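You operate a simulated robot arm through the tools that you are given. There is no shell and no other tool.

You run a simulated robot arm. Do the job below in one go: nothing can be reset, and whatever is moved stays where it is left.

JOB
Wipe the smudge off the camera lens with the green pad.
Fine: light knob to 0 first and left there; cap onto the white shelf, wipe, put the pad back and the cap on again. What is to be rubbed or washed off counts as gone when no trace of it is left.
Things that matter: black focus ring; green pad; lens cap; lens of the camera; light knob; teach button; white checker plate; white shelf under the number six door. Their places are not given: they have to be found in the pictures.

It is judged by the outcome, as a careful person would: the job done as asked, and still so three seconds after it is handed in. It fails if anything else is knocked over, pushed out of place, dropped, spilled or broken. Lids that push on must go on centred and level and be pressed home; caps that screw on are set level and turned clockwise until they are tight.

ROBOT AND FRAMES
A 7-joint arm with a two-finger parallel gripper, fixed in place. Base frame: the origin is on the floor under the middle of its stand, x ahead of it, y to its left, z up; the work surface is at about z = 0.8. Readings come in m, rad, newtons and seconds.
With the tool pointing down near the work surface it reaches from about 0.44 to 0.92 m from the base axis. Its first joint turns from -2.496 to 2.496 rad. Payload 3 kg.
The TCP is the grasp point between the finger pads, 0.03 m short of the fingertips. In the tool frame z runs along the fingers and y along their closing line. The gripper opens to 0.094 m. The fingers are 0.028 m wide and 0.01 m thick; the gripper's body (0.05 by 0.096 m) begins 0.055 m behind the TCP.
Orientation is that of the tool frame in the base frame, as [roll, pitch, yaw] about the fixed x, y, z axes, in that order (R = Rz(yaw) Ry(pitch) Rx(roll)). With the fingers straight down and closing along the base's y, the tool's x points along the base's -x, its y along +y and its z along -z.

CONTROLS
- The arm moves only by the tool play_rows. Its arguments are lists of equal length, an entry for each row: "linear": the shift along the tool's x, y, z in m, a list of three; "angular": the turn, a rotation vector about the tool's x, y, z in rad, a list of three. In form: {"linear": [[x, y, z], ...], "angular": [[ax, ay, az], ...]}. A call has 1 to 20 rows; each row is the pose to reach, as a shift and turn from the pose commanded when the call began, along the tool's axes at that moment. "jaw" is the finger opening in m, from 0 to 0.094, set as the call begins (left out, the last holds). A row lasts 0.2 s, in which the tool goes at most 0.05 m and 0.15 rad; a call with a longer step from one row to the next is refused whole, and so is a gripper value outside its range. A pose out of reach is approached as far as the arm can. The call stops where the force on the tool passes 40 N (or 10 N more than at its start, if that is more) or the arm is blocked; 0.2 s more then pass. Each finger travels about 0.072 m/s and halts on what it meets, pressing with about 44 N; the grip force reading is that of the motor and also rises with nothing between the fingers. The clock runs only during rows and for 0.2 s after the last one: add rows that repeat a pose to give the fingers time. It gives the time, the measured TCP pose, the force on the tool (base axes), the opening and the grip force at its end, in the units of the frame above (readings bear some noise), with the torque about the TCP (base axes, N m) and any sound that the robot's microphone picked up.
- Cameras (640 x 400 px; columns grow to the right, rows downward): "scene" is fixed at [0.3996, 0.4982, 1.6871]; the picture's right is [1.00, -0.01, 0.00], its down [-0.01, -1.00, -0.08] and it looks along [0.00, 0.08, -1.00] (base axes); focal length 351 px, centre (320, 200). "wrist" rides on the gripper at [0.076, 0.014, -0.103] in the tool frame; the picture's right is [-0.18, 0.98, 0.00], its down [-0.75, -0.14, -0.64] and it looks along [-0.63, -0.12, 0.77] (tool axes); focal length 243 px, centre (320, 200).
- capture(camera): a new picture of that camera. It takes no simulated time.
- probe_pixels(camera, pixels): for up to 12 pixels [column, row] of the newest picture of that camera ("zoom" is the newest enlarged one), the place [x, y, z] in the base frame of the surface seen there, good to about 0.002 m. It takes no simulated time.
- close_up(camera, box): a new picture of the part [left, top, right, bottom] of that camera's present view, enlarged. It takes no simulated time.
- sign_off(): hands the job in; it is judged then, once.

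Unless the task says otherwise, let go and move clear before handing in.

The tools are called after ">>>" by a JSON object that holds its "api" and its "payload". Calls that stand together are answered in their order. play_rows: Moves the arm, as the interface text tells. Its arguments: {"type":"object","properties":{"linear":{"type":"array"},"angular":{"type":"array"},"jaw":{"type":"number"}},"required":["linear","angular"]} The other tools are called the same way: capture (camera) takes a picture; probe_pixels (camera, pixels) gives the place of the surface under pixels of a picture; close_up (camera, box) takes an enlarged picture of a part of a camera's view; sign_off () hands the job in.

At the start:

```text
time: 0.0
eef_pos: [0.2955, 0.4632, 1.2659]
tool_rot: [3.14, 0.0, 3.141]
force: [1.0, -0.6, -0.8]
torque: [0.0, -0.01, -0.02]
finger_gap: 0.0937
grip_force: 0.1
```

scene: 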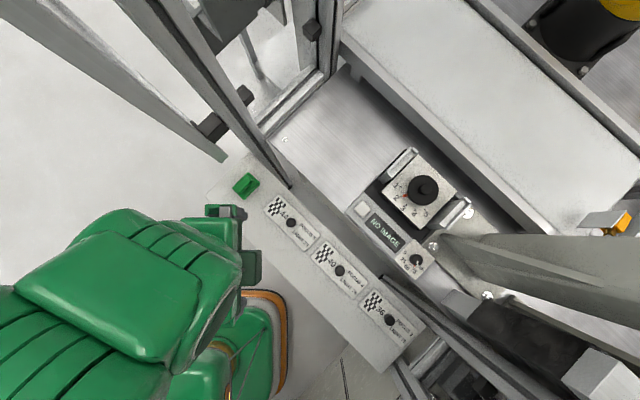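
wrist: 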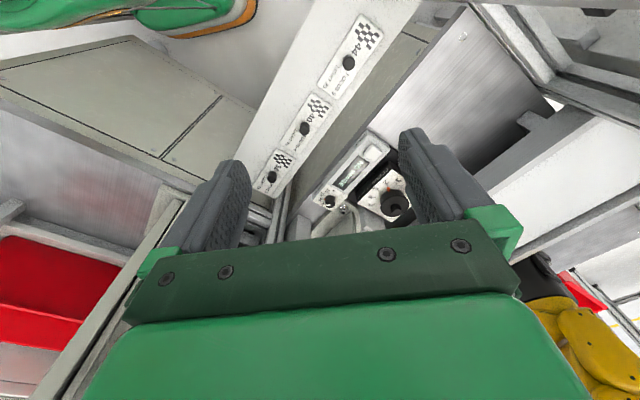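

The scene picture shows a green pad near (246,185), a row of plates with checkers (290,220), (340,268), (390,320), and a camera-like unit with black knob at (422,188), and a small knob at (416,260). I'll look closer at these parts before moving.

>>> {"api": "close_up", "payload": {"camera": "scene", "box": [340, 130, 500, 290]}}

>>> {"api": "close_up", "payload": {"camera": "scene", "box": [200, 150, 440, 380]}}

>>> {"api": "close_up", "payload": {"camera": "wrist", "box": [220, 0, 480, 240]}}

```text
2.50 times, centred on (420, 210) of scene
```

zoom: 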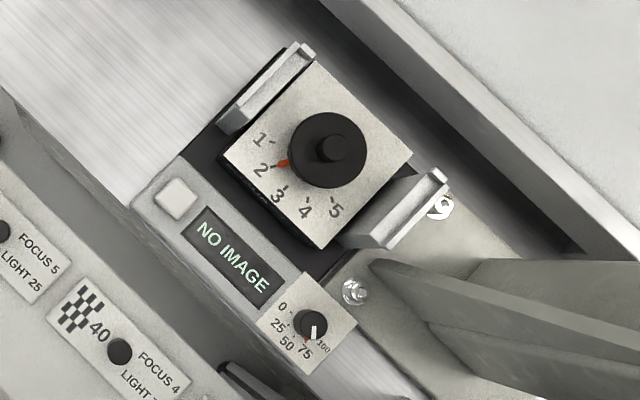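

```text
1.74 times, centred on (320, 265) of scene
```

zoom: 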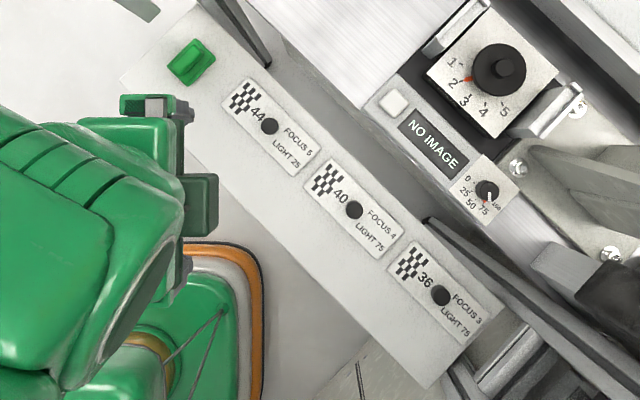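

```text
1.67 times, centred on (350, 120) of wrist
```

zoom: 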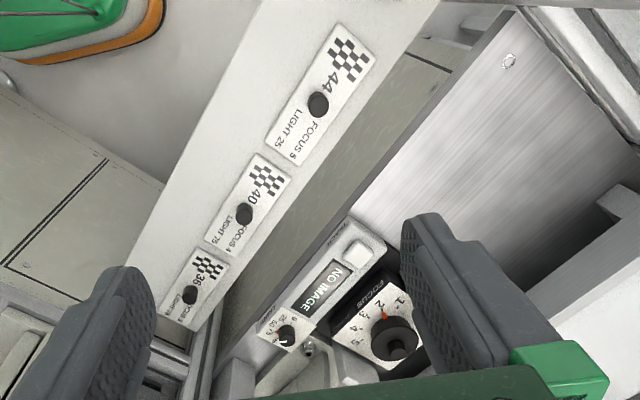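

The close-ups show the camera face with focus dial 1–5 at about (422,188), the white teach button at (362,208), the "NO IMAGE" screen and the light knob at (416,260). I'll zoom further and probe positions.

>>> {"api": "close_up", "payload": {"camera": "scene", "box": [395, 240, 443, 280]}}

>>> {"api": "probe_pixels", "payload": {"camera": "zoom", "pixels": [[320, 200], [280, 170], [300, 250], [200, 150], [100, 200], [350, 330], [450, 200], [500, 100]]}}

>>> {"api": "close_up", "payload": {"camera": "scene", "box": [380, 140, 476, 230]}}

>>> {"api": "close_up", "payload": {"camera": "scene", "box": [210, 155, 290, 215]}}

```text
10.00 times, centred on (419, 260) of scene
```

zoom: 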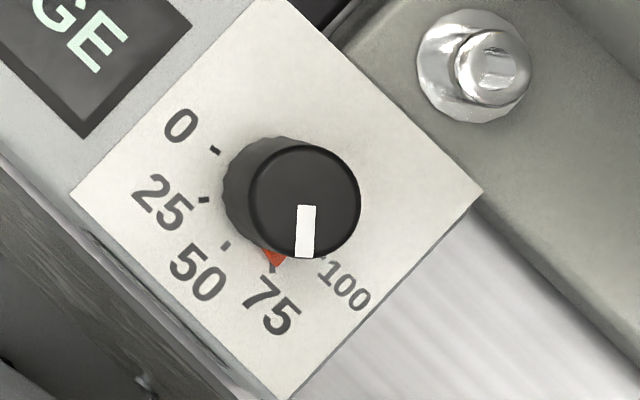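

```text
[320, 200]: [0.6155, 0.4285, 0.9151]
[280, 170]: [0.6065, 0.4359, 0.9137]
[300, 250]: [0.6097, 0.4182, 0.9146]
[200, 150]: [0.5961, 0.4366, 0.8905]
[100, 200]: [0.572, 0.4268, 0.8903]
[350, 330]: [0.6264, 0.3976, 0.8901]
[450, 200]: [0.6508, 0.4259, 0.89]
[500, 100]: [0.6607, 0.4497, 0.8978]
```

```text
4.44 times, centred on (428, 185) of scene
```

zoom: 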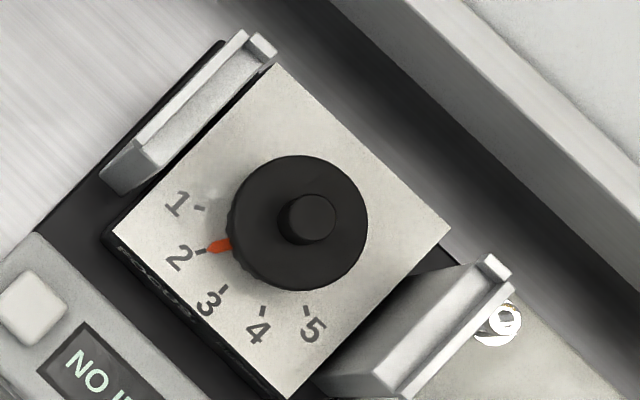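

```text
6.67 times, centred on (250, 185) of scene
```

zoom: 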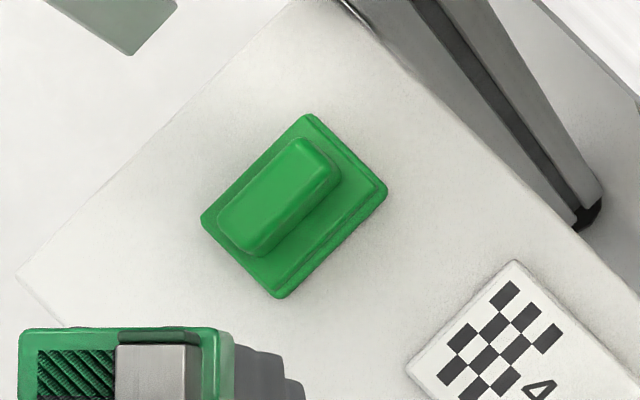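

The knob zoom shows its red pointer near 75, with the 0 tick at upper left. I'll probe the pad in the current zoom, then the others.

>>> {"api": "probe_pixels", "payload": {"camera": "zoom", "pixels": [[310, 118], [385, 188], [278, 295], [204, 218], [305, 150], [330, 178], [255, 248], [228, 220], [280, 200], [150, 250], [420, 200], [475, 300]]}}

>>> {"api": "probe_pixels", "payload": {"camera": "scene", "pixels": [[490, 80], [400, 40], [560, 180], [330, 130], [255, 250], [220, 195], [380, 345], [290, 222], [340, 270], [391, 320], [430, 180], [600, 100]]}}

```text
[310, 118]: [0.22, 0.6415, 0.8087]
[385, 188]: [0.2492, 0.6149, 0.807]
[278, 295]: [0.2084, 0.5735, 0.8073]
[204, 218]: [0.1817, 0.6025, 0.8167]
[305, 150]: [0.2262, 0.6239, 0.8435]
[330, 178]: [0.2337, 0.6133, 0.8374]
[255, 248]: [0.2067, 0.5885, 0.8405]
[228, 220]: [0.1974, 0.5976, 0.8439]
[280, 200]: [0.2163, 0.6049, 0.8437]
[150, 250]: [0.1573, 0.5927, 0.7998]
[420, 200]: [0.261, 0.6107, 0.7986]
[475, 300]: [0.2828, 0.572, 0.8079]
```

```text
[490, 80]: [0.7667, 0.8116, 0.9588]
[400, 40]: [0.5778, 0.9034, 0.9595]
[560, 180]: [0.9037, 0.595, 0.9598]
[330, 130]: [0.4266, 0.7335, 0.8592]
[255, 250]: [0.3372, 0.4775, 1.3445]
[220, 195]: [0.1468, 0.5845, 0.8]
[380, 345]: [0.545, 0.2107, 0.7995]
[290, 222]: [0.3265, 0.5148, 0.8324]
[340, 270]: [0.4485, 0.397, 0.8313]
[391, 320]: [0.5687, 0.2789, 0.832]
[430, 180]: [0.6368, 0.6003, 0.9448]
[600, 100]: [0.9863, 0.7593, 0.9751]
```

The pad sits at about (0.215, 0.608) on the z=0.80 board; the big white surface at (490,80) is at z≈0.96. I need to locate the number six door, so I'll look at the upper right of the scene and probe the edges.

>>> {"api": "close_up", "payload": {"camera": "scene", "box": [320, 0, 640, 200]}}

>>> {"api": "probe_pixels", "payload": {"camera": "scene", "pixels": [[345, 30], [400, 90], [450, 130], [500, 170], [550, 215], [360, 60], [420, 110], [480, 160], [530, 200], [620, 170], [520, 40], [440, 5]]}}

>>> {"api": "close_up", "payload": {"camera": "wrist", "box": [440, 0, 640, 200]}}

>>> {"api": "close_up", "payload": {"camera": "scene", "box": [420, 200, 640, 400]}}

```text
2.00 times, centred on (480, 100) of scene
```

zoom: 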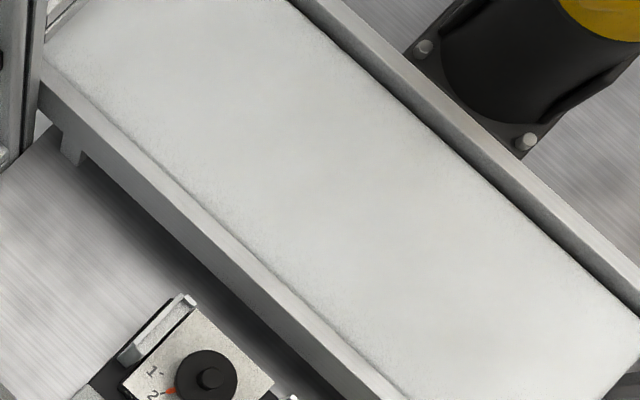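

```text
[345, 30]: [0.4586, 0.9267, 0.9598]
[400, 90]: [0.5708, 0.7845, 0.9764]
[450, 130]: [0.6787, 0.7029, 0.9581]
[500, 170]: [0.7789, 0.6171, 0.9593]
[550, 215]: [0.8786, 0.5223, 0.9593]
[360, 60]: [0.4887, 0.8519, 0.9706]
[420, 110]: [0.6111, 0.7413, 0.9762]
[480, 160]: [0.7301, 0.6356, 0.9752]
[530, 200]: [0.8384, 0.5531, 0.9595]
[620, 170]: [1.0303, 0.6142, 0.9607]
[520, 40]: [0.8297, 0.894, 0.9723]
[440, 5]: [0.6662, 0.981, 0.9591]
```

```text
2.00 times, centred on (540, 100) of wrist
```

zoom: 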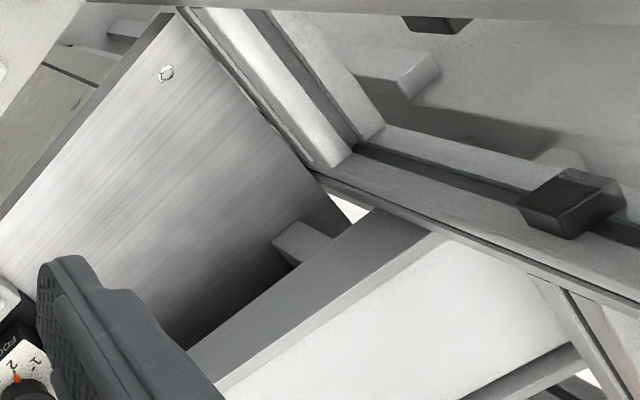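

```text
2.00 times, centred on (530, 300) of scene
```

zoom: 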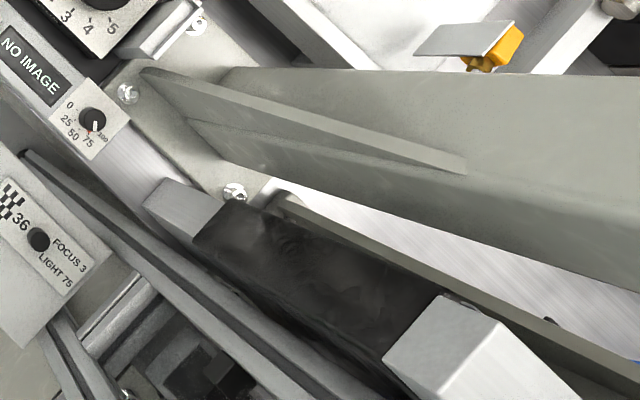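

I haven't found a "6" yet, and the white surface at z≈0.96 has raised edges like a belt. I'll probe panels in the wrist picture and then raise and tilt the hand to look around.

>>> {"api": "probe_pixels", "payload": {"camera": "wrist", "pixels": [[100, 100], [220, 130], [440, 40], [60, 150], [40, 260], [600, 80], [560, 40], [600, 180], [530, 130], [470, 90], [300, 50], [620, 330]]}}

>>> {"api": "close_up", "payload": {"camera": "wrist", "box": [0, 0, 260, 240]}}

>>> {"api": "close_up", "payload": {"camera": "scene", "box": [0, 0, 340, 200]}}

```text
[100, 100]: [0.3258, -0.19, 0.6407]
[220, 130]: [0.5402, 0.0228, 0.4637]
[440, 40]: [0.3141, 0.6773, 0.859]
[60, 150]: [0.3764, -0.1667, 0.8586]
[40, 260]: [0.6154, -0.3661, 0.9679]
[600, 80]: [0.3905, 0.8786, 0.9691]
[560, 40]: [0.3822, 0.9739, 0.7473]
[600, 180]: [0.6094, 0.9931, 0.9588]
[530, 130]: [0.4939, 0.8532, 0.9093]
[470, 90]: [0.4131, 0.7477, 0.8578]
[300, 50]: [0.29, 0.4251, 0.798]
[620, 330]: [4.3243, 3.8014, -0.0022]
```

```text
1.67 times, centred on (130, 120) of wrist
```

zoom: 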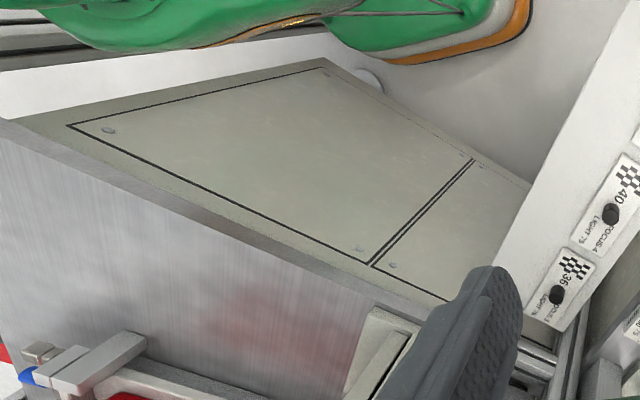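

```text
1.88 times, centred on (170, 100) of scene
```

zoom: 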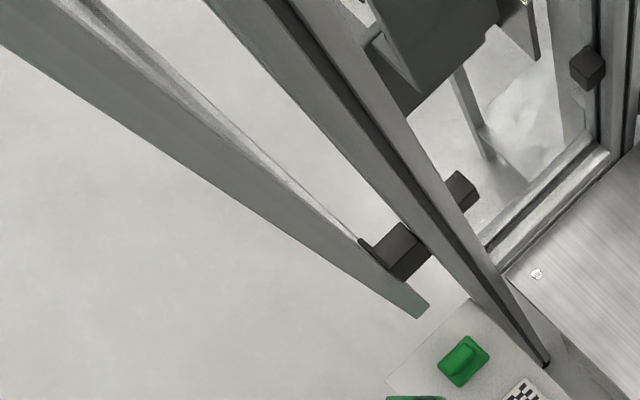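

The frames in the scene at (215,130), (170,60), and (300,40) may be parts of the doors. I'll probe their heights, so I know where the arm may move.

>>> {"api": "probe_pixels", "payload": {"camera": "scene", "pixels": [[220, 155], [120, 70], [240, 90], [285, 180], [200, 40], [320, 60], [310, 28], [212, 125], [245, 95], [500, 260], [600, 290], [440, 310]]}}

>>> {"api": "probe_pixels", "payload": {"camera": "scene", "pixels": [[600, 370], [480, 300], [505, 360], [400, 370], [430, 345], [340, 370], [230, 210], [250, 265], [460, 290], [600, 220], [560, 250], [450, 240]]}}

```text
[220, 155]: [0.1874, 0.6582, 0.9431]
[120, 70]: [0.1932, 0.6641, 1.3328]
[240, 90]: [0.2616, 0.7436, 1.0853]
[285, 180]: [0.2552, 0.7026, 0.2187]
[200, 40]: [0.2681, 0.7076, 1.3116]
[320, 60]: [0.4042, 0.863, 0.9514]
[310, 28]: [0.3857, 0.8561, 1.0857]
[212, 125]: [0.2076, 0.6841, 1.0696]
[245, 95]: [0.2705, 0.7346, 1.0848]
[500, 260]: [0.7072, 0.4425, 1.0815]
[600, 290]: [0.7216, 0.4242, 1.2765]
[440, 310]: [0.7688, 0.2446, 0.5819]
```

```text
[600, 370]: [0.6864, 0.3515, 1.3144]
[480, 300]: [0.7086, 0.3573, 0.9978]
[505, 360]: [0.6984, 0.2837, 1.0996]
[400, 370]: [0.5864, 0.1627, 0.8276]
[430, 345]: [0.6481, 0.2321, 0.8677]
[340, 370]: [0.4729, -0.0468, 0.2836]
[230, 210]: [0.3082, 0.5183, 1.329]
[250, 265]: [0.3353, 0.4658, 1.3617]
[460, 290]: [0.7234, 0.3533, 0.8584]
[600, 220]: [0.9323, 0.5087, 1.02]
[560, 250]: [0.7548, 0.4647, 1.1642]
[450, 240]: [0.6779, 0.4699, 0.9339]
```

The posts at (0.19,0.66) and (0.27,0.73) and the right bracket at (0.71,0.44) frame the opening in which the camera sits. I'll yaw the hand 45° and tilt it up in place to look for the number six door.

>>> {"api": "play_rows", "payload": {"linear": [[0, 0, 0], [0, 0, 0], [0, 0, 0], [0, 0, 0], [0, 0, 0], [0, 0, 0]], "angular": [[0, 0, -0.13], [0, 0, -0.26], [0, 0, -0.39], [0, 0, -0.52], [0, 0, -0.65], [0, 0, -0.785]]}}

>>> {"api": "play_rows", "payload": {"linear": [[0, 0, 0], [0, 0, 0], [0, 0, 0], [0, 0, 0], [0, 0, 0], [0, 0, 0]], "angular": [[0, -0.13, 0], [0, -0.26, 0], [0, -0.39, 0], [0, -0.52, 0], [0, -0.65, 0], [0, -0.78, 0]]}}

>>> {"api": "capture", "payload": {"camera": "wrist"}}

>>> {"api": "capture", "payload": {"camera": "scene"}}

```text
time: 1.4
eef_pos: [0.2945, 0.4634, 1.2655]
tool_rot: [-3.141, 0.0, -2.354]
force: [-0.5, 0.7, 0.0]
torque: [0.0, 0.04, -0.02]
finger_gap: 0.0941
grip_force: 0.1
```

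```text
time: 2.8
eef_pos: [0.2827, 0.4713, 1.2706]
tool_rot: [2.777, 0.602, -2.544]
force: [0.4, 0.6, -0.4]
torque: [0.03, 0.01, 0.0]
finger_gap: 0.0939
grip_force: 0.1
stopped in row 6: the arm was blocked; the commanded pose is now the measured one
```

```text
taken
```

wrist: 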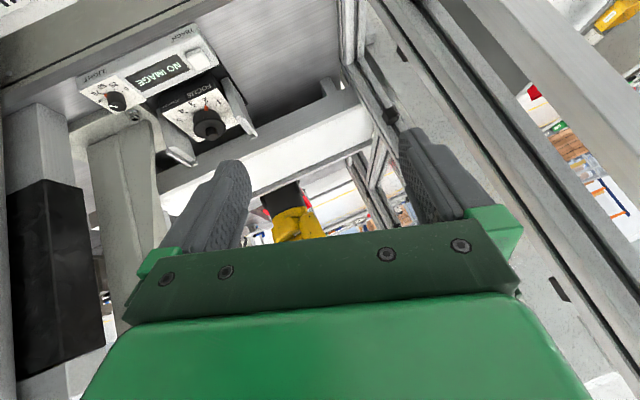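

```text
taken
```

scene: 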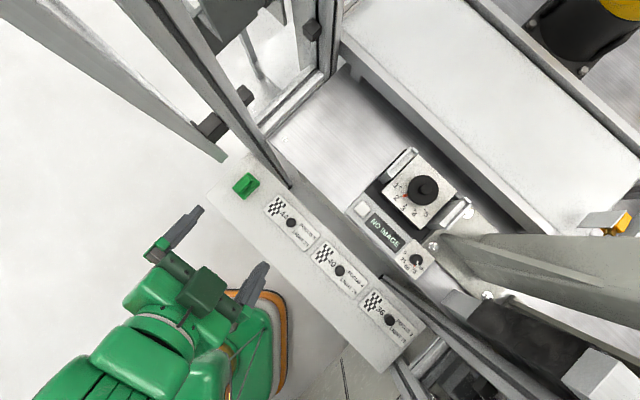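

The arm stopped at a joint limit with no contact force; the wrist view now shows the camera unit top left with TEACH, LIGHT, FOCUS labels and door frames on the right. I'll zoom on the frames for a "6".

>>> {"api": "close_up", "payload": {"camera": "wrist", "box": [330, 0, 640, 210]}}

>>> {"api": "close_up", "payload": {"camera": "wrist", "box": [0, 0, 320, 210]}}

>>> {"api": "close_up", "payload": {"camera": "wrist", "box": [240, 130, 420, 250]}}

```text
1.90 times, centred on (485, 105) of wrist
```

zoom: 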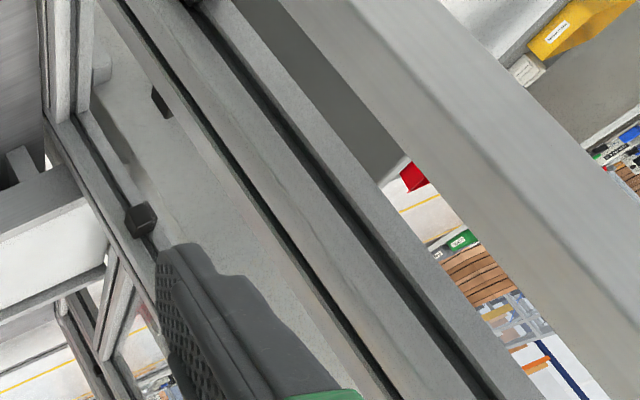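

```text
1.90 times, centred on (160, 105) of wrist
```

zoom: 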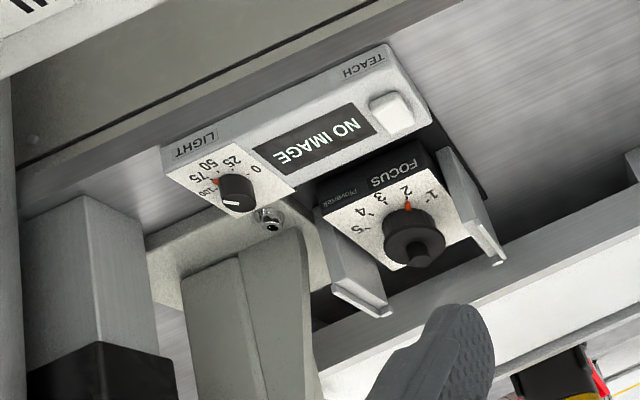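

```text
3.33 times, centred on (330, 190) of wrist
```

zoom: 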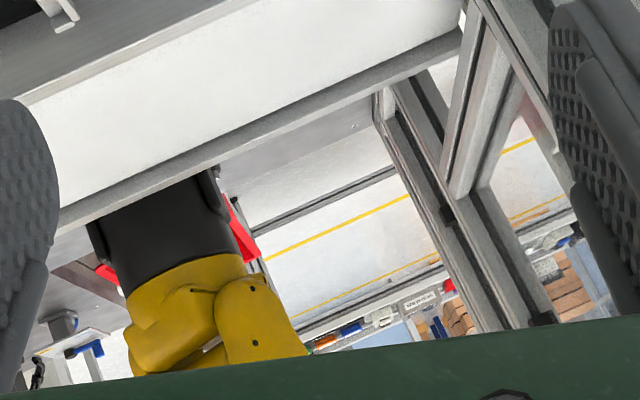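

No "6" is visible yet; the frames on the right at (450,80) carry no label in this view. I'll undo the tilt, move a bit further forward, and tilt again to look higher.

>>> {"api": "play_rows", "payload": {"linear": [[0, 0, 0], [0, 0, 0], [0, 0, 0], [0, 0, 0], [0, 0, 0], [0, 0, 0]], "angular": [[0.05, 0.104, -0.012], [0.1, 0.208, -0.024], [0.15, 0.312, -0.036], [0.2, 0.417, -0.048], [0.25, 0.521, -0.06], [0.295, 0.626, -0.072]]}}

```text
time: 4.2
eef_pos: [0.2799, 0.471, 1.2701]
tool_rot: [-3.127, 0.003, -2.353]
force: [-0.7, -0.1, -0.8]
torque: [-0.03, 0.01, -0.01]
finger_gap: 0.0937
grip_force: 0.1
```

Back to tool-down. I'll move forward 0.13 m along the opening direction and then tilt up.

>>> {"api": "play_rows", "payload": {"linear": [[-0.04, 0, 0], [-0.08, 0, 0], [-0.12, 0, 0], [-0.12, 0, 0]], "angular": [[0, 0, 0], [0, 0, 0], [0, 0, 0], [0, 0, 0]]}}

>>> {"api": "play_rows", "payload": {"linear": [[0, 0, 0], [0, 0, 0], [0, 0, 0], [0, 0, 0], [0, 0, 0], [0, 0, 0], [0, 0, 0], [0, 0, 0]], "angular": [[0, -0.13, 0], [0, -0.26, 0], [0, -0.39, 0], [0, -0.52, 0], [0, -0.65, 0], [0, -0.78, 0], [0, -0.91, 0], [0, -1.04, 0]]}}

>>> {"api": "capture", "payload": {"camera": "wrist"}}

```text
time: 5.2
eef_pos: [0.3681, 0.5572, 1.2661]
tool_rot: [-3.133, 0.002, -2.354]
force: [-0.2, 0.8, -0.5]
torque: [0.01, 0.02, 0.01]
finger_gap: 0.0937
grip_force: 0.1
```

```text
time: 7.2
eef_pos: [0.3947, 0.5614, 1.2064]
tool_rot: [3.059, 0.927, -2.455]
force: [-1.0, 0.1, 1.1]
torque: [0.01, 0.02, -0.03]
finger_gap: 0.094
grip_force: 0.1
stopped in row 8: the arm was blocked; the commanded pose is now the measured one
```

```text
taken
```

wrist: 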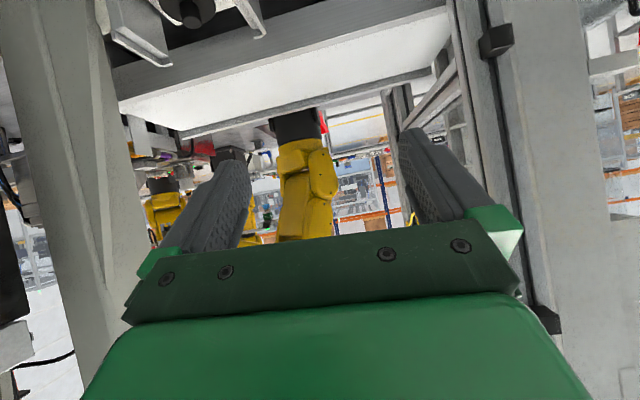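

The view now shows yellow robots beyond and a large panel on the right at (580,120). I'll zoom on left and right to search for the number.

>>> {"api": "close_up", "payload": {"camera": "wrist", "box": [440, 0, 640, 130]}}

>>> {"api": "close_up", "payload": {"camera": "wrist", "box": [500, 130, 640, 400]}}

>>> {"api": "close_up", "payload": {"camera": "wrist", "box": [0, 0, 200, 400]}}

>>> {"api": "close_up", "payload": {"camera": "wrist", "box": [100, 90, 440, 260]}}

```text
3.08 times, centred on (540, 65) of wrist
```

zoom: 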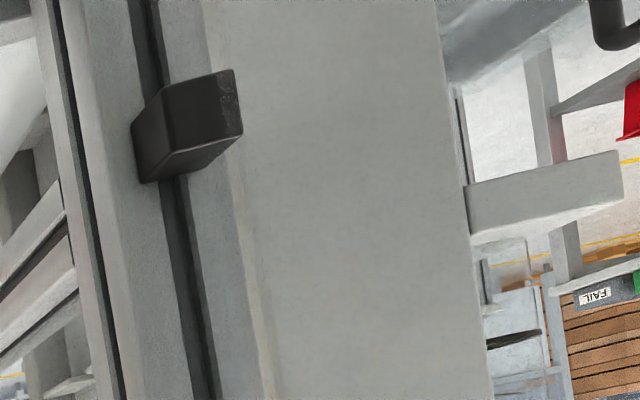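

```text
1.48 times, centred on (570, 265) of wrist
```

zoom: 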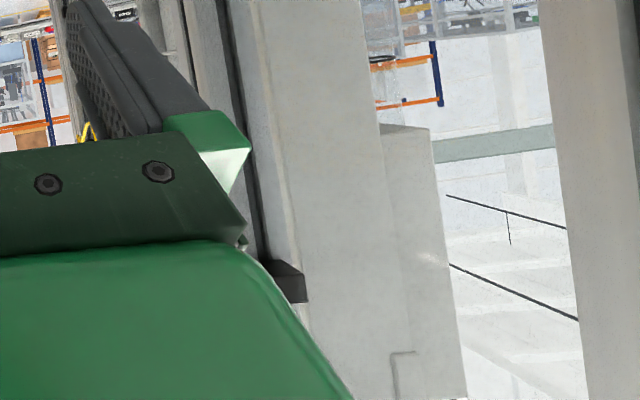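

```text
1.00 times, centred on (100, 200) of wrist (not enlarged: the box is as wide or as high as the picture)
```

zoom: 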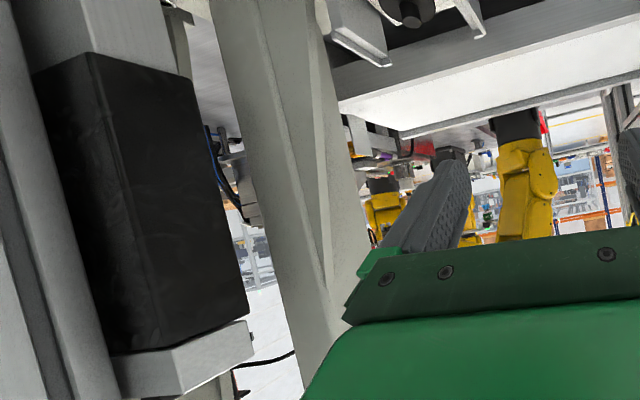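

```text
1.88 times, centred on (270, 175) of wrist
```

zoom: 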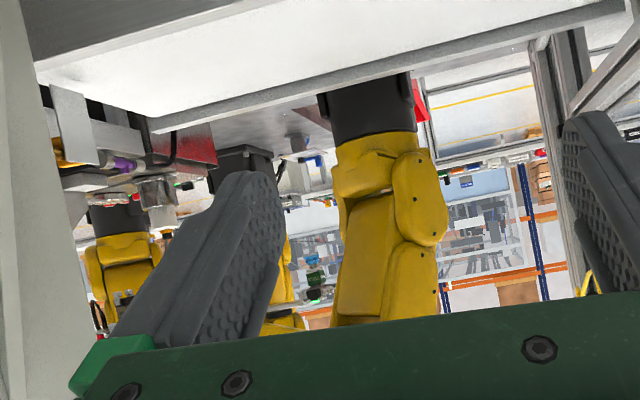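

No number yet. I'll roll the hand about its axis by 90° so the wide side of the picture runs vertically and lets me look higher.

>>> {"api": "play_rows", "payload": {"linear": [[0, 0, 0], [0, 0, 0], [0, 0, 0], [0, 0, 0], [0, 0, 0], [0, 0, 0], [0, 0, 0], [0, 0, 0], [0, 0, 0], [0, 0, 0], [0, 0, 0]], "angular": [[0, 0, 0.14], [0, 0, 0.28], [0, 0, 0.42], [0, 0, 0.56], [0, 0, 0.7], [0, 0, 0.84], [0, 0, 0.98], [0, 0, 1.12], [0, 0, 1.26], [0, 0, 1.4], [0, 0, 1.54]]}}

>>> {"api": "capture", "payload": {"camera": "wrist"}}

```text
time: 9.6
eef_pos: [0.4, 0.5592, 1.2249]
tool_rot: [2.23, -0.221, 2.319]
force: [0.5, -0.7, -0.1]
torque: [-0.01, 0.02, 0.02]
finger_gap: 0.0943
grip_force: 0.1
```

```text
taken
```

wrist: 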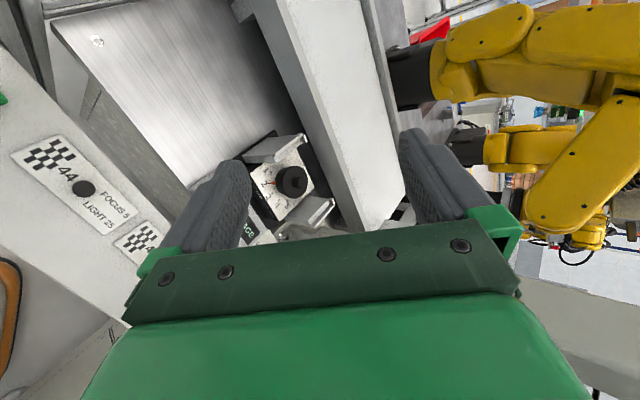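

Rolled this way I see the plates, conveyor and yellow robots but no "6". I'll roll the other way to look up and to the left side.

>>> {"api": "play_rows", "payload": {"linear": [[0, 0, 0], [0, 0, 0], [0, 0, 0], [0, 0, 0], [0, 0, 0], [0, 0, 0], [0, 0, 0], [0, 0, 0], [0, 0, 0], [0, 0, 0], [0, 0, 0], [0, 0, 0], [0, 0, 0], [0, 0, 0], [0, 0, 0], [0, 0, 0], [0, 0, 0], [0, 0, 0], [0, 0, 0], [0, 0, 0]], "angular": [[0, 0, -0.14], [0, 0, -0.28], [0, 0, -0.42], [0, 0, -0.56], [0, 0, -0.7], [0, 0, -0.84], [0, 0, -0.98], [0, 0, -1.12], [0, 0, -1.26], [0, 0, -1.4], [0, 0, -1.54], [0, 0, -1.68], [0, 0, -1.82], [0, 0, -1.96], [0, 0, -2.1], [0, 0, -2.24], [0, 0, -2.38], [0, 0, -2.52], [0, 0, -2.66], [0, 0, -2.8]]}}

>>> {"api": "capture", "payload": {"camera": "wrist"}}

```text
time: 13.8
eef_pos: [0.3898, 0.5615, 1.2132]
tool_rot: [-2.23, 0.29, -1.0]
force: [-0.2, 0.2, 0.8]
torque: [0.01, -0.01, -0.03]
finger_gap: 0.0941
grip_force: 0.0
```

```text
taken
```

wrist: 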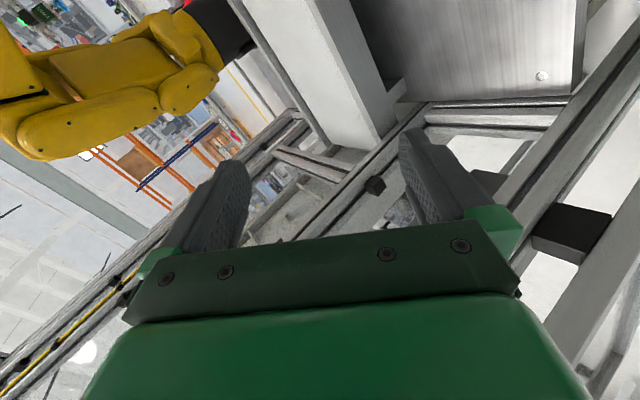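

Now up is to the left; a header beam runs along the left from (300,120) to (20,380). I'll zoom on it and on the right frames.

>>> {"api": "close_up", "payload": {"camera": "wrist", "box": [0, 200, 180, 400]}}

>>> {"api": "close_up", "payload": {"camera": "wrist", "box": [420, 0, 640, 250]}}

>>> {"api": "close_up", "payload": {"camera": "wrist", "box": [180, 80, 420, 250]}}

>>> {"api": "close_up", "payload": {"camera": "wrist", "box": [500, 200, 640, 400]}}

```text
2.00 times, centred on (90, 300) of wrist
```

zoom: 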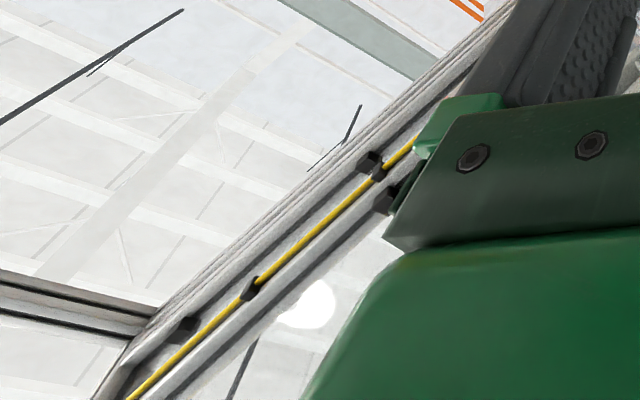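

```text
1.60 times, centred on (530, 125) of wrist
```

zoom: 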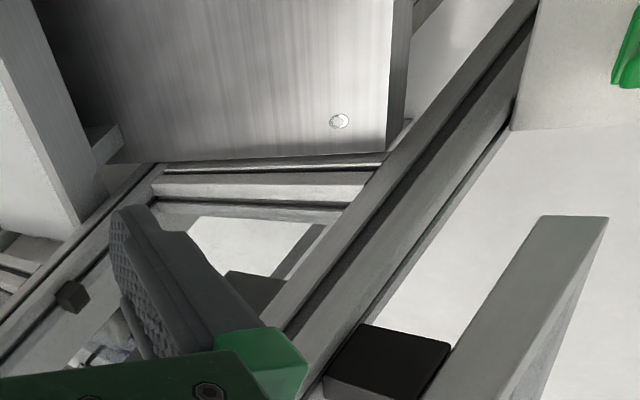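

```text
2.35 times, centred on (300, 165) of wrist
```

zoom: 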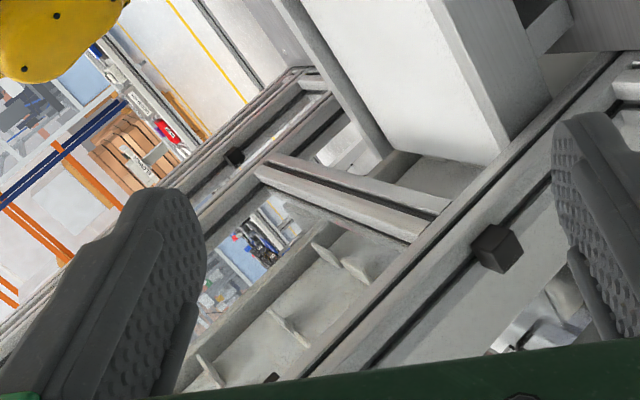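

```text
2.00 times, centred on (570, 300) of wrist
```

zoom: 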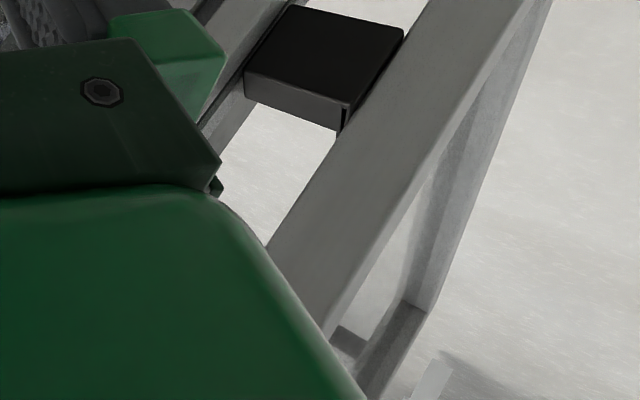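

The open door leaf by the pad shows only its edge here. I'll swing the view further left and step back to see that door's face.

>>> {"api": "play_rows", "payload": {"linear": [[0.01, 0.012, -0.02], [0.02, 0.024, -0.041], [0.03, 0.036, -0.061], [0.039, 0.049, -0.082], [0.049, 0.061, -0.102], [0.059, 0.073, -0.123], [0.069, 0.085, -0.143]], "angular": [[-0.036, -0.096, -0.075], [-0.073, -0.193, -0.149], [-0.109, -0.289, -0.224], [-0.145, -0.385, -0.299], [-0.182, -0.482, -0.373], [-0.218, -0.578, -0.448], [-0.254, -0.675, -0.522]]}}

>>> {"api": "capture", "payload": {"camera": "wrist"}}

```text
time: 15.3
eef_pos: [0.2906, 0.4104, 1.2134]
tool_rot: [-2.229, 0.295, -0.107]
force: [0.6, 0.6, -0.4]
torque: [-0.02, 0.0, -0.02]
finger_gap: 0.0938
grip_force: 0.1
```

```text
taken
```

wrist: 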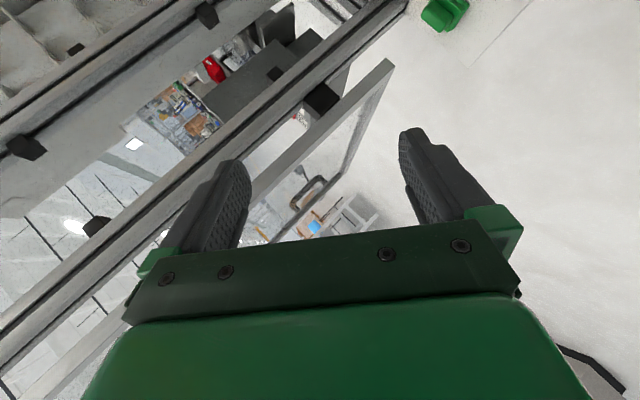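

A transparent door leaf with a handle at (315,195) is open here. I'll zoom in on it and on the frame at the left for a number.

>>> {"api": "close_up", "payload": {"camera": "wrist", "box": [230, 60, 410, 250]}}

>>> {"api": "close_up", "payload": {"camera": "wrist", "box": [0, 130, 200, 400]}}

>>> {"api": "close_up", "payload": {"camera": "wrist", "box": [0, 0, 300, 170]}}

```text
2.11 times, centred on (320, 155) of wrist
```

zoom: 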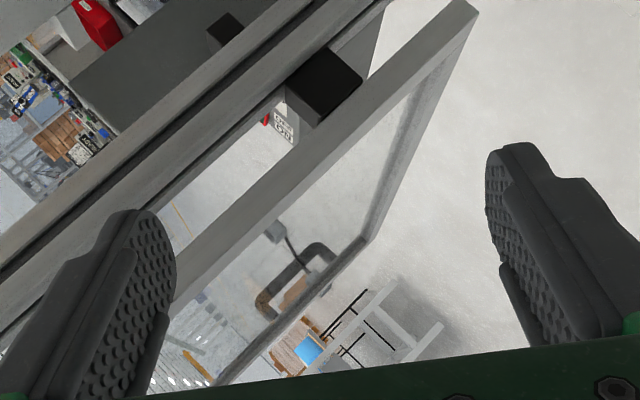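

```text
1.48 times, centred on (100, 265) of wrist
```

zoom: 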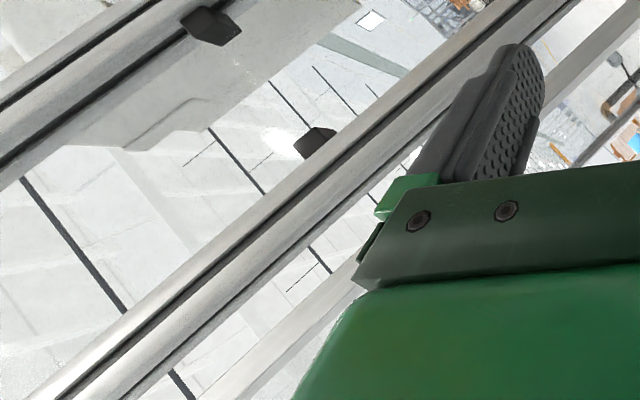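

```text
2.13 times, centred on (150, 85) of wrist
```

zoom: 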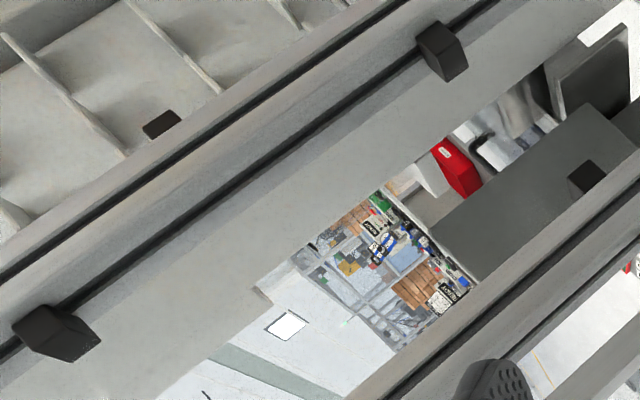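

The glass door is open just over the end of the white board that carries the pad. I'll pan upward once more (picture left) to look for its number.

>>> {"api": "play_rows", "payload": {"linear": [[0, 0, 0], [0, 0, 0], [0, 0, 0], [0, 0, 0], [0, 0, 0], [0, 0, 0]], "angular": [[0.09, 0.017, 0.077], [0.18, 0.034, 0.154], [0.27, 0.05, 0.23], [0.36, 0.067, 0.307], [0.45, 0.084, 0.384], [0.54, 0.1, 0.46]]}}

>>> {"api": "capture", "payload": {"camera": "wrist"}}

```text
time: 16.8
eef_pos: [0.3352, 0.4416, 1.2527]
tool_rot: [-1.841, 0.636, -0.438]
force: [0.6, -0.7, -1.2]
torque: [0.06, 0.0, 0.04]
finger_gap: 0.0941
grip_force: 0.1
out of reach, approached as far as the arm can: row 3, 4, 5, 6
```

```text
taken
```

wrist: 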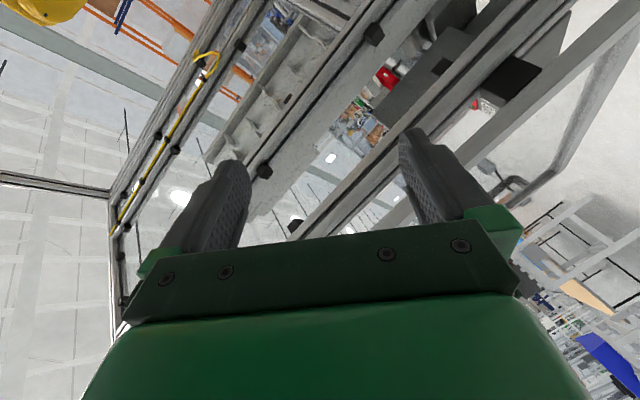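

The header beams at (100,190) and (160,140) are visible now. One zoom to check them for a label.

>>> {"api": "close_up", "payload": {"camera": "wrist", "box": [0, 0, 260, 330]}}

>>> {"api": "close_up", "payload": {"camera": "wrist", "box": [430, 0, 640, 300]}}

>>> {"api": "capture", "payload": {"camera": "scene"}}

```text
1.21 times, centred on (130, 165) of wrist
```

zoom: 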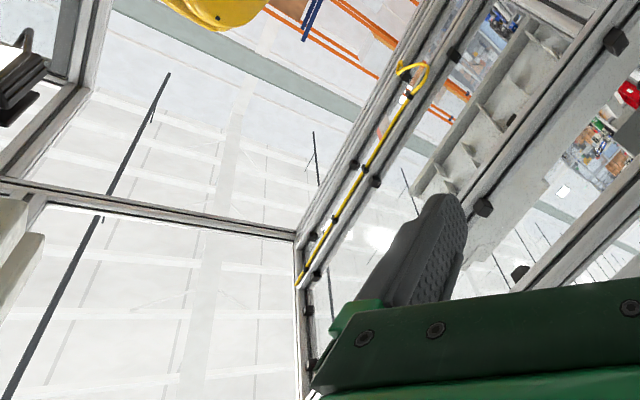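

```text
1.33 times, centred on (535, 150) of wrist
```

zoom: 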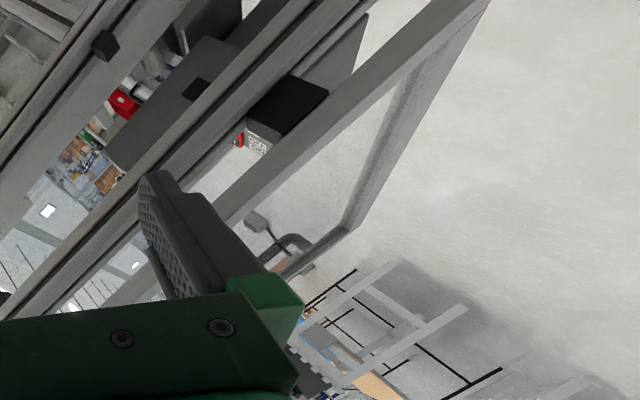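

```text
taken
```

scene: 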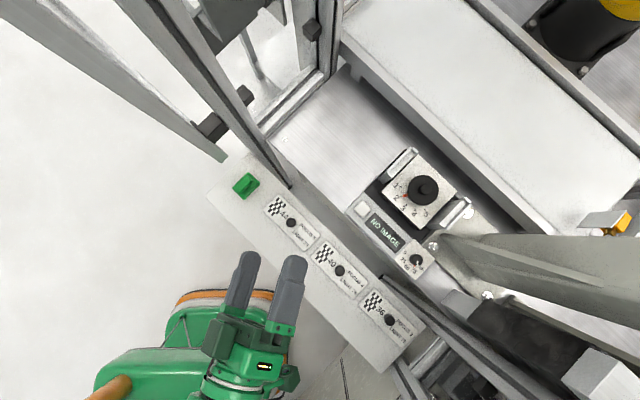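

The doorway over the white board is the only door here; the beams carry no number from this side. I'll undo this pan and bring the hand back to pointing down.

>>> {"api": "play_rows", "payload": {"linear": [[0, 0, 0], [0, 0, 0], [0, 0, 0], [0, 0, 0], [0, 0, 0], [0, 0, 0], [0, 0, 0]], "angular": [[-0.09, -0.017, -0.077], [-0.18, -0.034, -0.154], [-0.27, -0.05, -0.23], [-0.36, -0.067, -0.307], [-0.45, -0.084, -0.384], [-0.54, -0.1, -0.46], [-0.54, -0.1, -0.46]]}}

```text
time: 18.4
eef_pos: [0.3335, 0.4408, 1.2525]
tool_rot: [-2.229, 0.293, -0.109]
force: [-0.2, -0.3, 0.1]
torque: [-0.01, -0.02, 0.01]
finger_gap: 0.0938
grip_force: 0.1
```

The hand is free and reads small forces. I'll bring it back to pointing straight down with yaw −90°, staying in place at z≈1.25.

>>> {"api": "play_rows", "payload": {"linear": [[0, 0, 0], [0, 0, 0], [0, 0, 0], [0, 0, 0], [0, 0, 0], [0, 0, 0], [0, 0, 0], [0, 0, 0], [0, 0, 0], [0, 0, 0], [0, 0, 0], [0, 0, 0]], "angular": [[-0.0439, 0.072, 0.101], [-0.0878, 0.144, 0.202], [-0.1318, 0.216, 0.303], [-0.1757, 0.288, 0.404], [-0.2196, 0.36, 0.505], [-0.2635, 0.432, 0.606], [-0.3074, 0.504, 0.707], [-0.3513, 0.576, 0.808], [-0.3953, 0.648, 0.909], [-0.4392, 0.72, 1.01], [-0.4831, 0.792, 1.111], [-0.527, 0.864, 1.212]]}}

>>> {"api": "capture", "payload": {"camera": "wrist"}}

>>> {"api": "close_up", "payload": {"camera": "scene", "box": [395, 225, 475, 285]}}

```text
time: 20.9
eef_pos: [0.3323, 0.4418, 1.2524]
tool_rot: [3.139, 0.002, -1.573]
force: [0.2, 0.0, -0.9]
torque: [0.02, -0.03, 0.01]
finger_gap: 0.0942
grip_force: 0.0
```

```text
taken
```

wrist: 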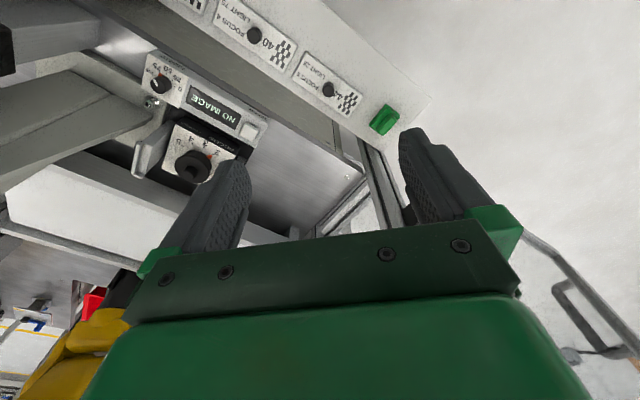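

```text
6.67 times, centred on (435, 255) of scene
```

zoom: 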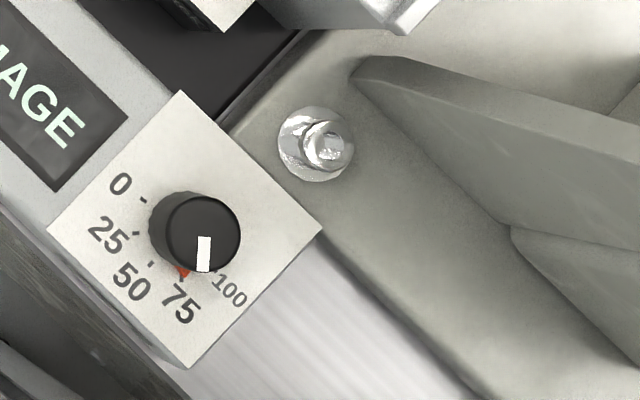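

The hand points down again. I'll probe the knob's ticks, pointer, top edges and the neighbouring bracket from the zoom.

>>> {"api": "probe_pixels", "payload": {"camera": "zoom", "pixels": [[144, 201], [136, 233], [151, 264], [181, 274], [212, 272], [203, 195], [203, 268], [167, 230], [238, 232], [203, 232], [180, 100], [315, 232]]}}

>>> {"api": "probe_pixels", "payload": {"camera": "zoom", "pixels": [[325, 145], [365, 75], [380, 60], [430, 120], [500, 150], [515, 235], [600, 130], [600, 280], [190, 365], [50, 230], [155, 225], [175, 195]]}}

```text
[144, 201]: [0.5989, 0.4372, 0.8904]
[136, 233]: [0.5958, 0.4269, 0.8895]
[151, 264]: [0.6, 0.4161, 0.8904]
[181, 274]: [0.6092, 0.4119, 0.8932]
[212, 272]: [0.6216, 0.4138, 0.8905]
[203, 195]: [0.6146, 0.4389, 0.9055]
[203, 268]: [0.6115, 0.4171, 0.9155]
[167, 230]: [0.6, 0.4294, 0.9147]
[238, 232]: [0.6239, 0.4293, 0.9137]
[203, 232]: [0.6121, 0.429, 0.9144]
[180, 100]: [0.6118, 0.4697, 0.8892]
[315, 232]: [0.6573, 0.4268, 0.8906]
```

```text
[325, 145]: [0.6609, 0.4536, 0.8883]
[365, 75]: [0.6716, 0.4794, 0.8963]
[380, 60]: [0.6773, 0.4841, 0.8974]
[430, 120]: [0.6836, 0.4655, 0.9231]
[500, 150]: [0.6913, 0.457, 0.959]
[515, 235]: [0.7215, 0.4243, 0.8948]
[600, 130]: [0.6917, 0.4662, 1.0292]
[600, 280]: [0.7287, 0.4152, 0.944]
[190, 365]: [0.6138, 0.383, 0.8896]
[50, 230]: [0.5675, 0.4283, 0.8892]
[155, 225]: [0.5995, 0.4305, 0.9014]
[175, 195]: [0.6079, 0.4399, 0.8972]
```

The knob's centre is at about (0.612, 0.428), top z≈0.915, plate z≈0.889; 0 tick lies at ~143°, pointer at ~260°, so it needs a clockwise turn of ~120° seen from above. I'll move above the knob with the jaw at 0.05.

>>> {"api": "play_rows", "payload": {"linear": [[0.002, -0.035, 0.019], [0.0035, -0.07, 0.038], [0.005, -0.105, 0.057], [0.007, -0.14, 0.076], [0.0085, -0.175, 0.095], [0.01, -0.21, 0.114], [0.012, -0.245, 0.133], [0.0138, -0.2797, 0.1524], [0.0138, -0.2797, 0.1524]], "angular": [[0, 0, 0], [0, 0, 0], [0, 0, 0], [0, 0, 0], [0, 0, 0], [0, 0, 0], [0, 0, 0], [0, 0, 0], [0, 0, 0]], "jaw": 0.05}}

>>> {"api": "capture", "payload": {"camera": "wrist"}}

>>> {"api": "capture", "payload": {"camera": "scene"}}

```text
time: 22.9
eef_pos: [0.6126, 0.4277, 1.1013]
tool_rot: [-3.141, 0.003, -1.573]
force: [0.8, -1.0, 0.3]
torque: [-0.01, 0.04, -0.01]
finger_gap: 0.05
grip_force: 0.1
```

```text
taken
```

wrist: 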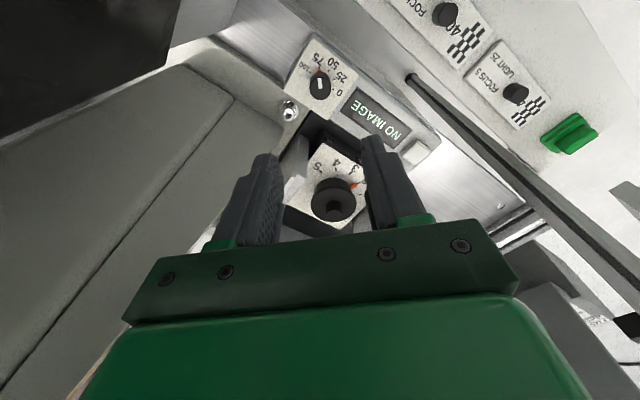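

```text
taken
```

scene: 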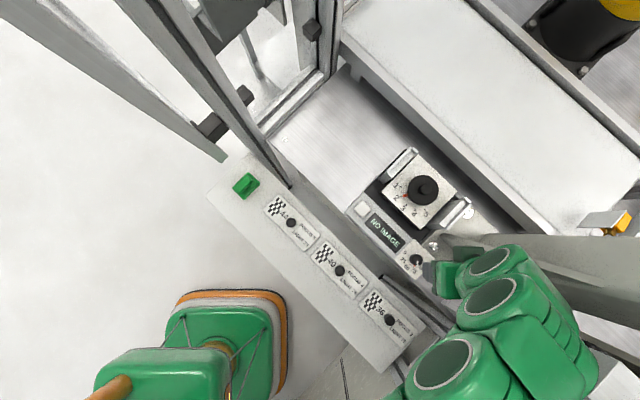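

The hand is above the knob, but in the scene the arm's links at (440,365) and (500,300) appear swung out toward the right-hand post. I'll probe the clearance there.

>>> {"api": "probe_pixels", "payload": {"camera": "scene", "pixels": [[490, 262], [495, 300], [440, 365], [540, 330], [560, 300], [445, 280], [570, 340], [600, 300], [590, 350], [470, 330], [530, 380], [430, 345]]}}

>>> {"api": "close_up", "payload": {"camera": "wrist", "box": [230, 20, 430, 240]}}

```text
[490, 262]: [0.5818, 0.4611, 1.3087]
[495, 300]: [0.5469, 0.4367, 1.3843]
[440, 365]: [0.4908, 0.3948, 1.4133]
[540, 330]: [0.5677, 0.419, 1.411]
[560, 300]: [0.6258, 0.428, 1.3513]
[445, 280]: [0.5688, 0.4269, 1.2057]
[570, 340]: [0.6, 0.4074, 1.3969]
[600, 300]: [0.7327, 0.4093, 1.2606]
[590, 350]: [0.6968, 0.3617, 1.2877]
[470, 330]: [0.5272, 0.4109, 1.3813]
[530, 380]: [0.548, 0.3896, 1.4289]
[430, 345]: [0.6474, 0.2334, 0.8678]
```

```text
1.82 times, centred on (330, 130) of wrist
```

zoom: 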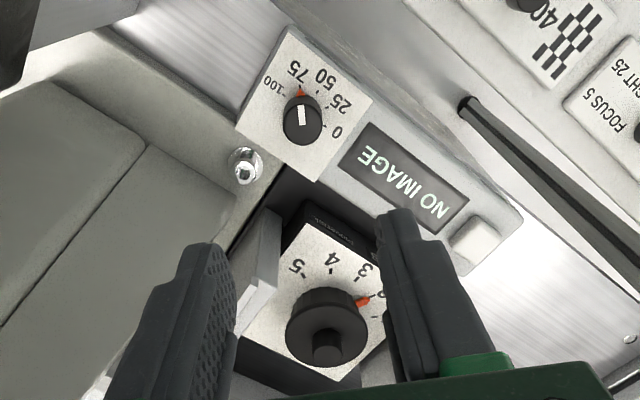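

The arm clears the post by roughly 0.1 m. I'll zoom on the knob from the wrist to read the pointer precisely.

>>> {"api": "close_up", "payload": {"camera": "wrist", "box": [280, 30, 370, 125]}}

```text
4.21 times, centred on (325, 78) of wrist
```

zoom: 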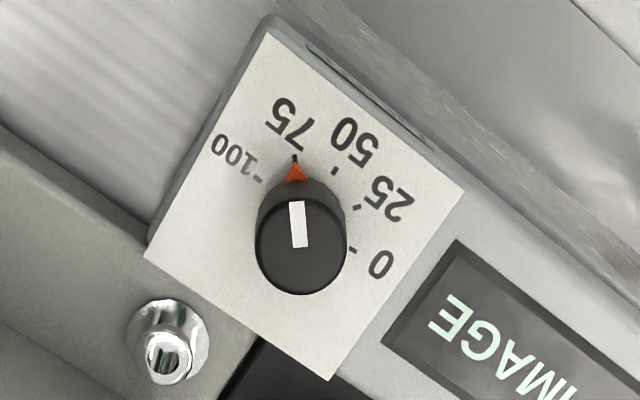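

The red pointer sits exactly at the 75 tick. I'll probe all five ticks to get the angles.

>>> {"api": "probe_pixels", "payload": {"camera": "zoom", "pixels": [[353, 249], [358, 207], [335, 171], [295, 157], [257, 180], [300, 245], [297, 175], [263, 240], [345, 240], [302, 290], [300, 205], [164, 340]]}}

```text
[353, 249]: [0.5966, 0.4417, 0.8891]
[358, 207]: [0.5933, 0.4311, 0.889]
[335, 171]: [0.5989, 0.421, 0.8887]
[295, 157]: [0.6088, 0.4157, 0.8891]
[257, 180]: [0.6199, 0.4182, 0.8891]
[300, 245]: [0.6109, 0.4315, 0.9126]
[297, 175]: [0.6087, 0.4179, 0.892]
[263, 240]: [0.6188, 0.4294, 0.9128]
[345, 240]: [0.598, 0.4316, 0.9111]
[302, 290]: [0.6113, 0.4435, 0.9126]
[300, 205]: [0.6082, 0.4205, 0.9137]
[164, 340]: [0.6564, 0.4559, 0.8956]
```

Scene and wrist probes of the knob centre differ by ~4 mm, so I'll aim in between at (0.6105, 0.430), descend to just above the knob, and check the centring by eye.

>>> {"api": "play_rows", "payload": {"linear": [[-0.001, 0.0008, 0.034], [-0.002, 0.0015, 0.068], [-0.002, 0.0015, 0.102], [-0.002, 0.0015, 0.13], [-0.002, 0.0015, 0.135], [-0.002, 0.0015, 0.135]], "angular": [[0, 0, 0], [0, 0, 0], [0, 0, 0], [0, 0, 0], [0, 0, 0], [0, 0, 0]]}}

>>> {"api": "capture", "payload": {"camera": "wrist"}}

>>> {"api": "close_up", "payload": {"camera": "scene", "box": [380, 220, 480, 300]}}

```text
time: 24.4
eef_pos: [0.6128, 0.4312, 0.9659]
tool_rot: [-3.141, 0.002, -1.573]
force: [-0.1, 0.5, 0.4]
torque: [-0.01, 0.02, 0.0]
finger_gap: 0.0502
grip_force: 0.0
```

```text
taken
```

wrist: 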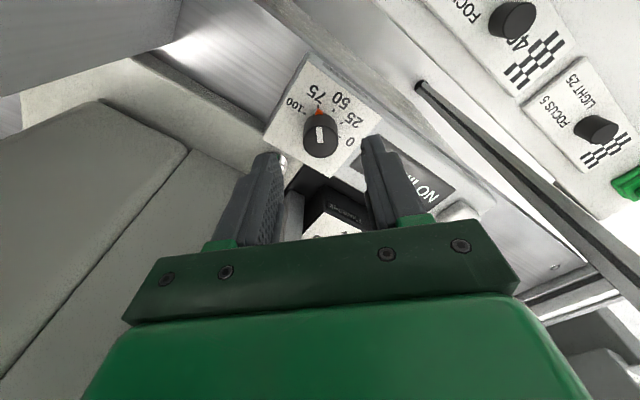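

```text
5.00 times, centred on (430, 260) of scene
```

zoom: 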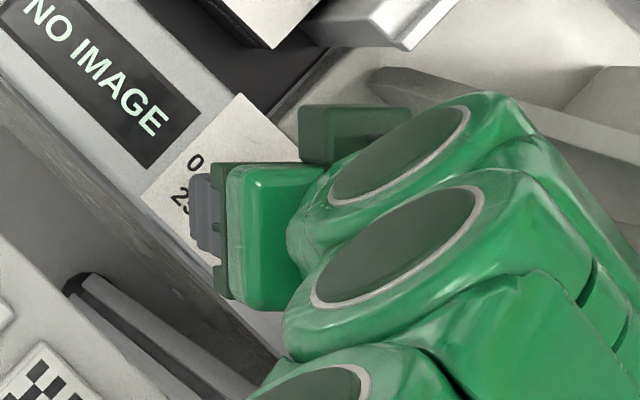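

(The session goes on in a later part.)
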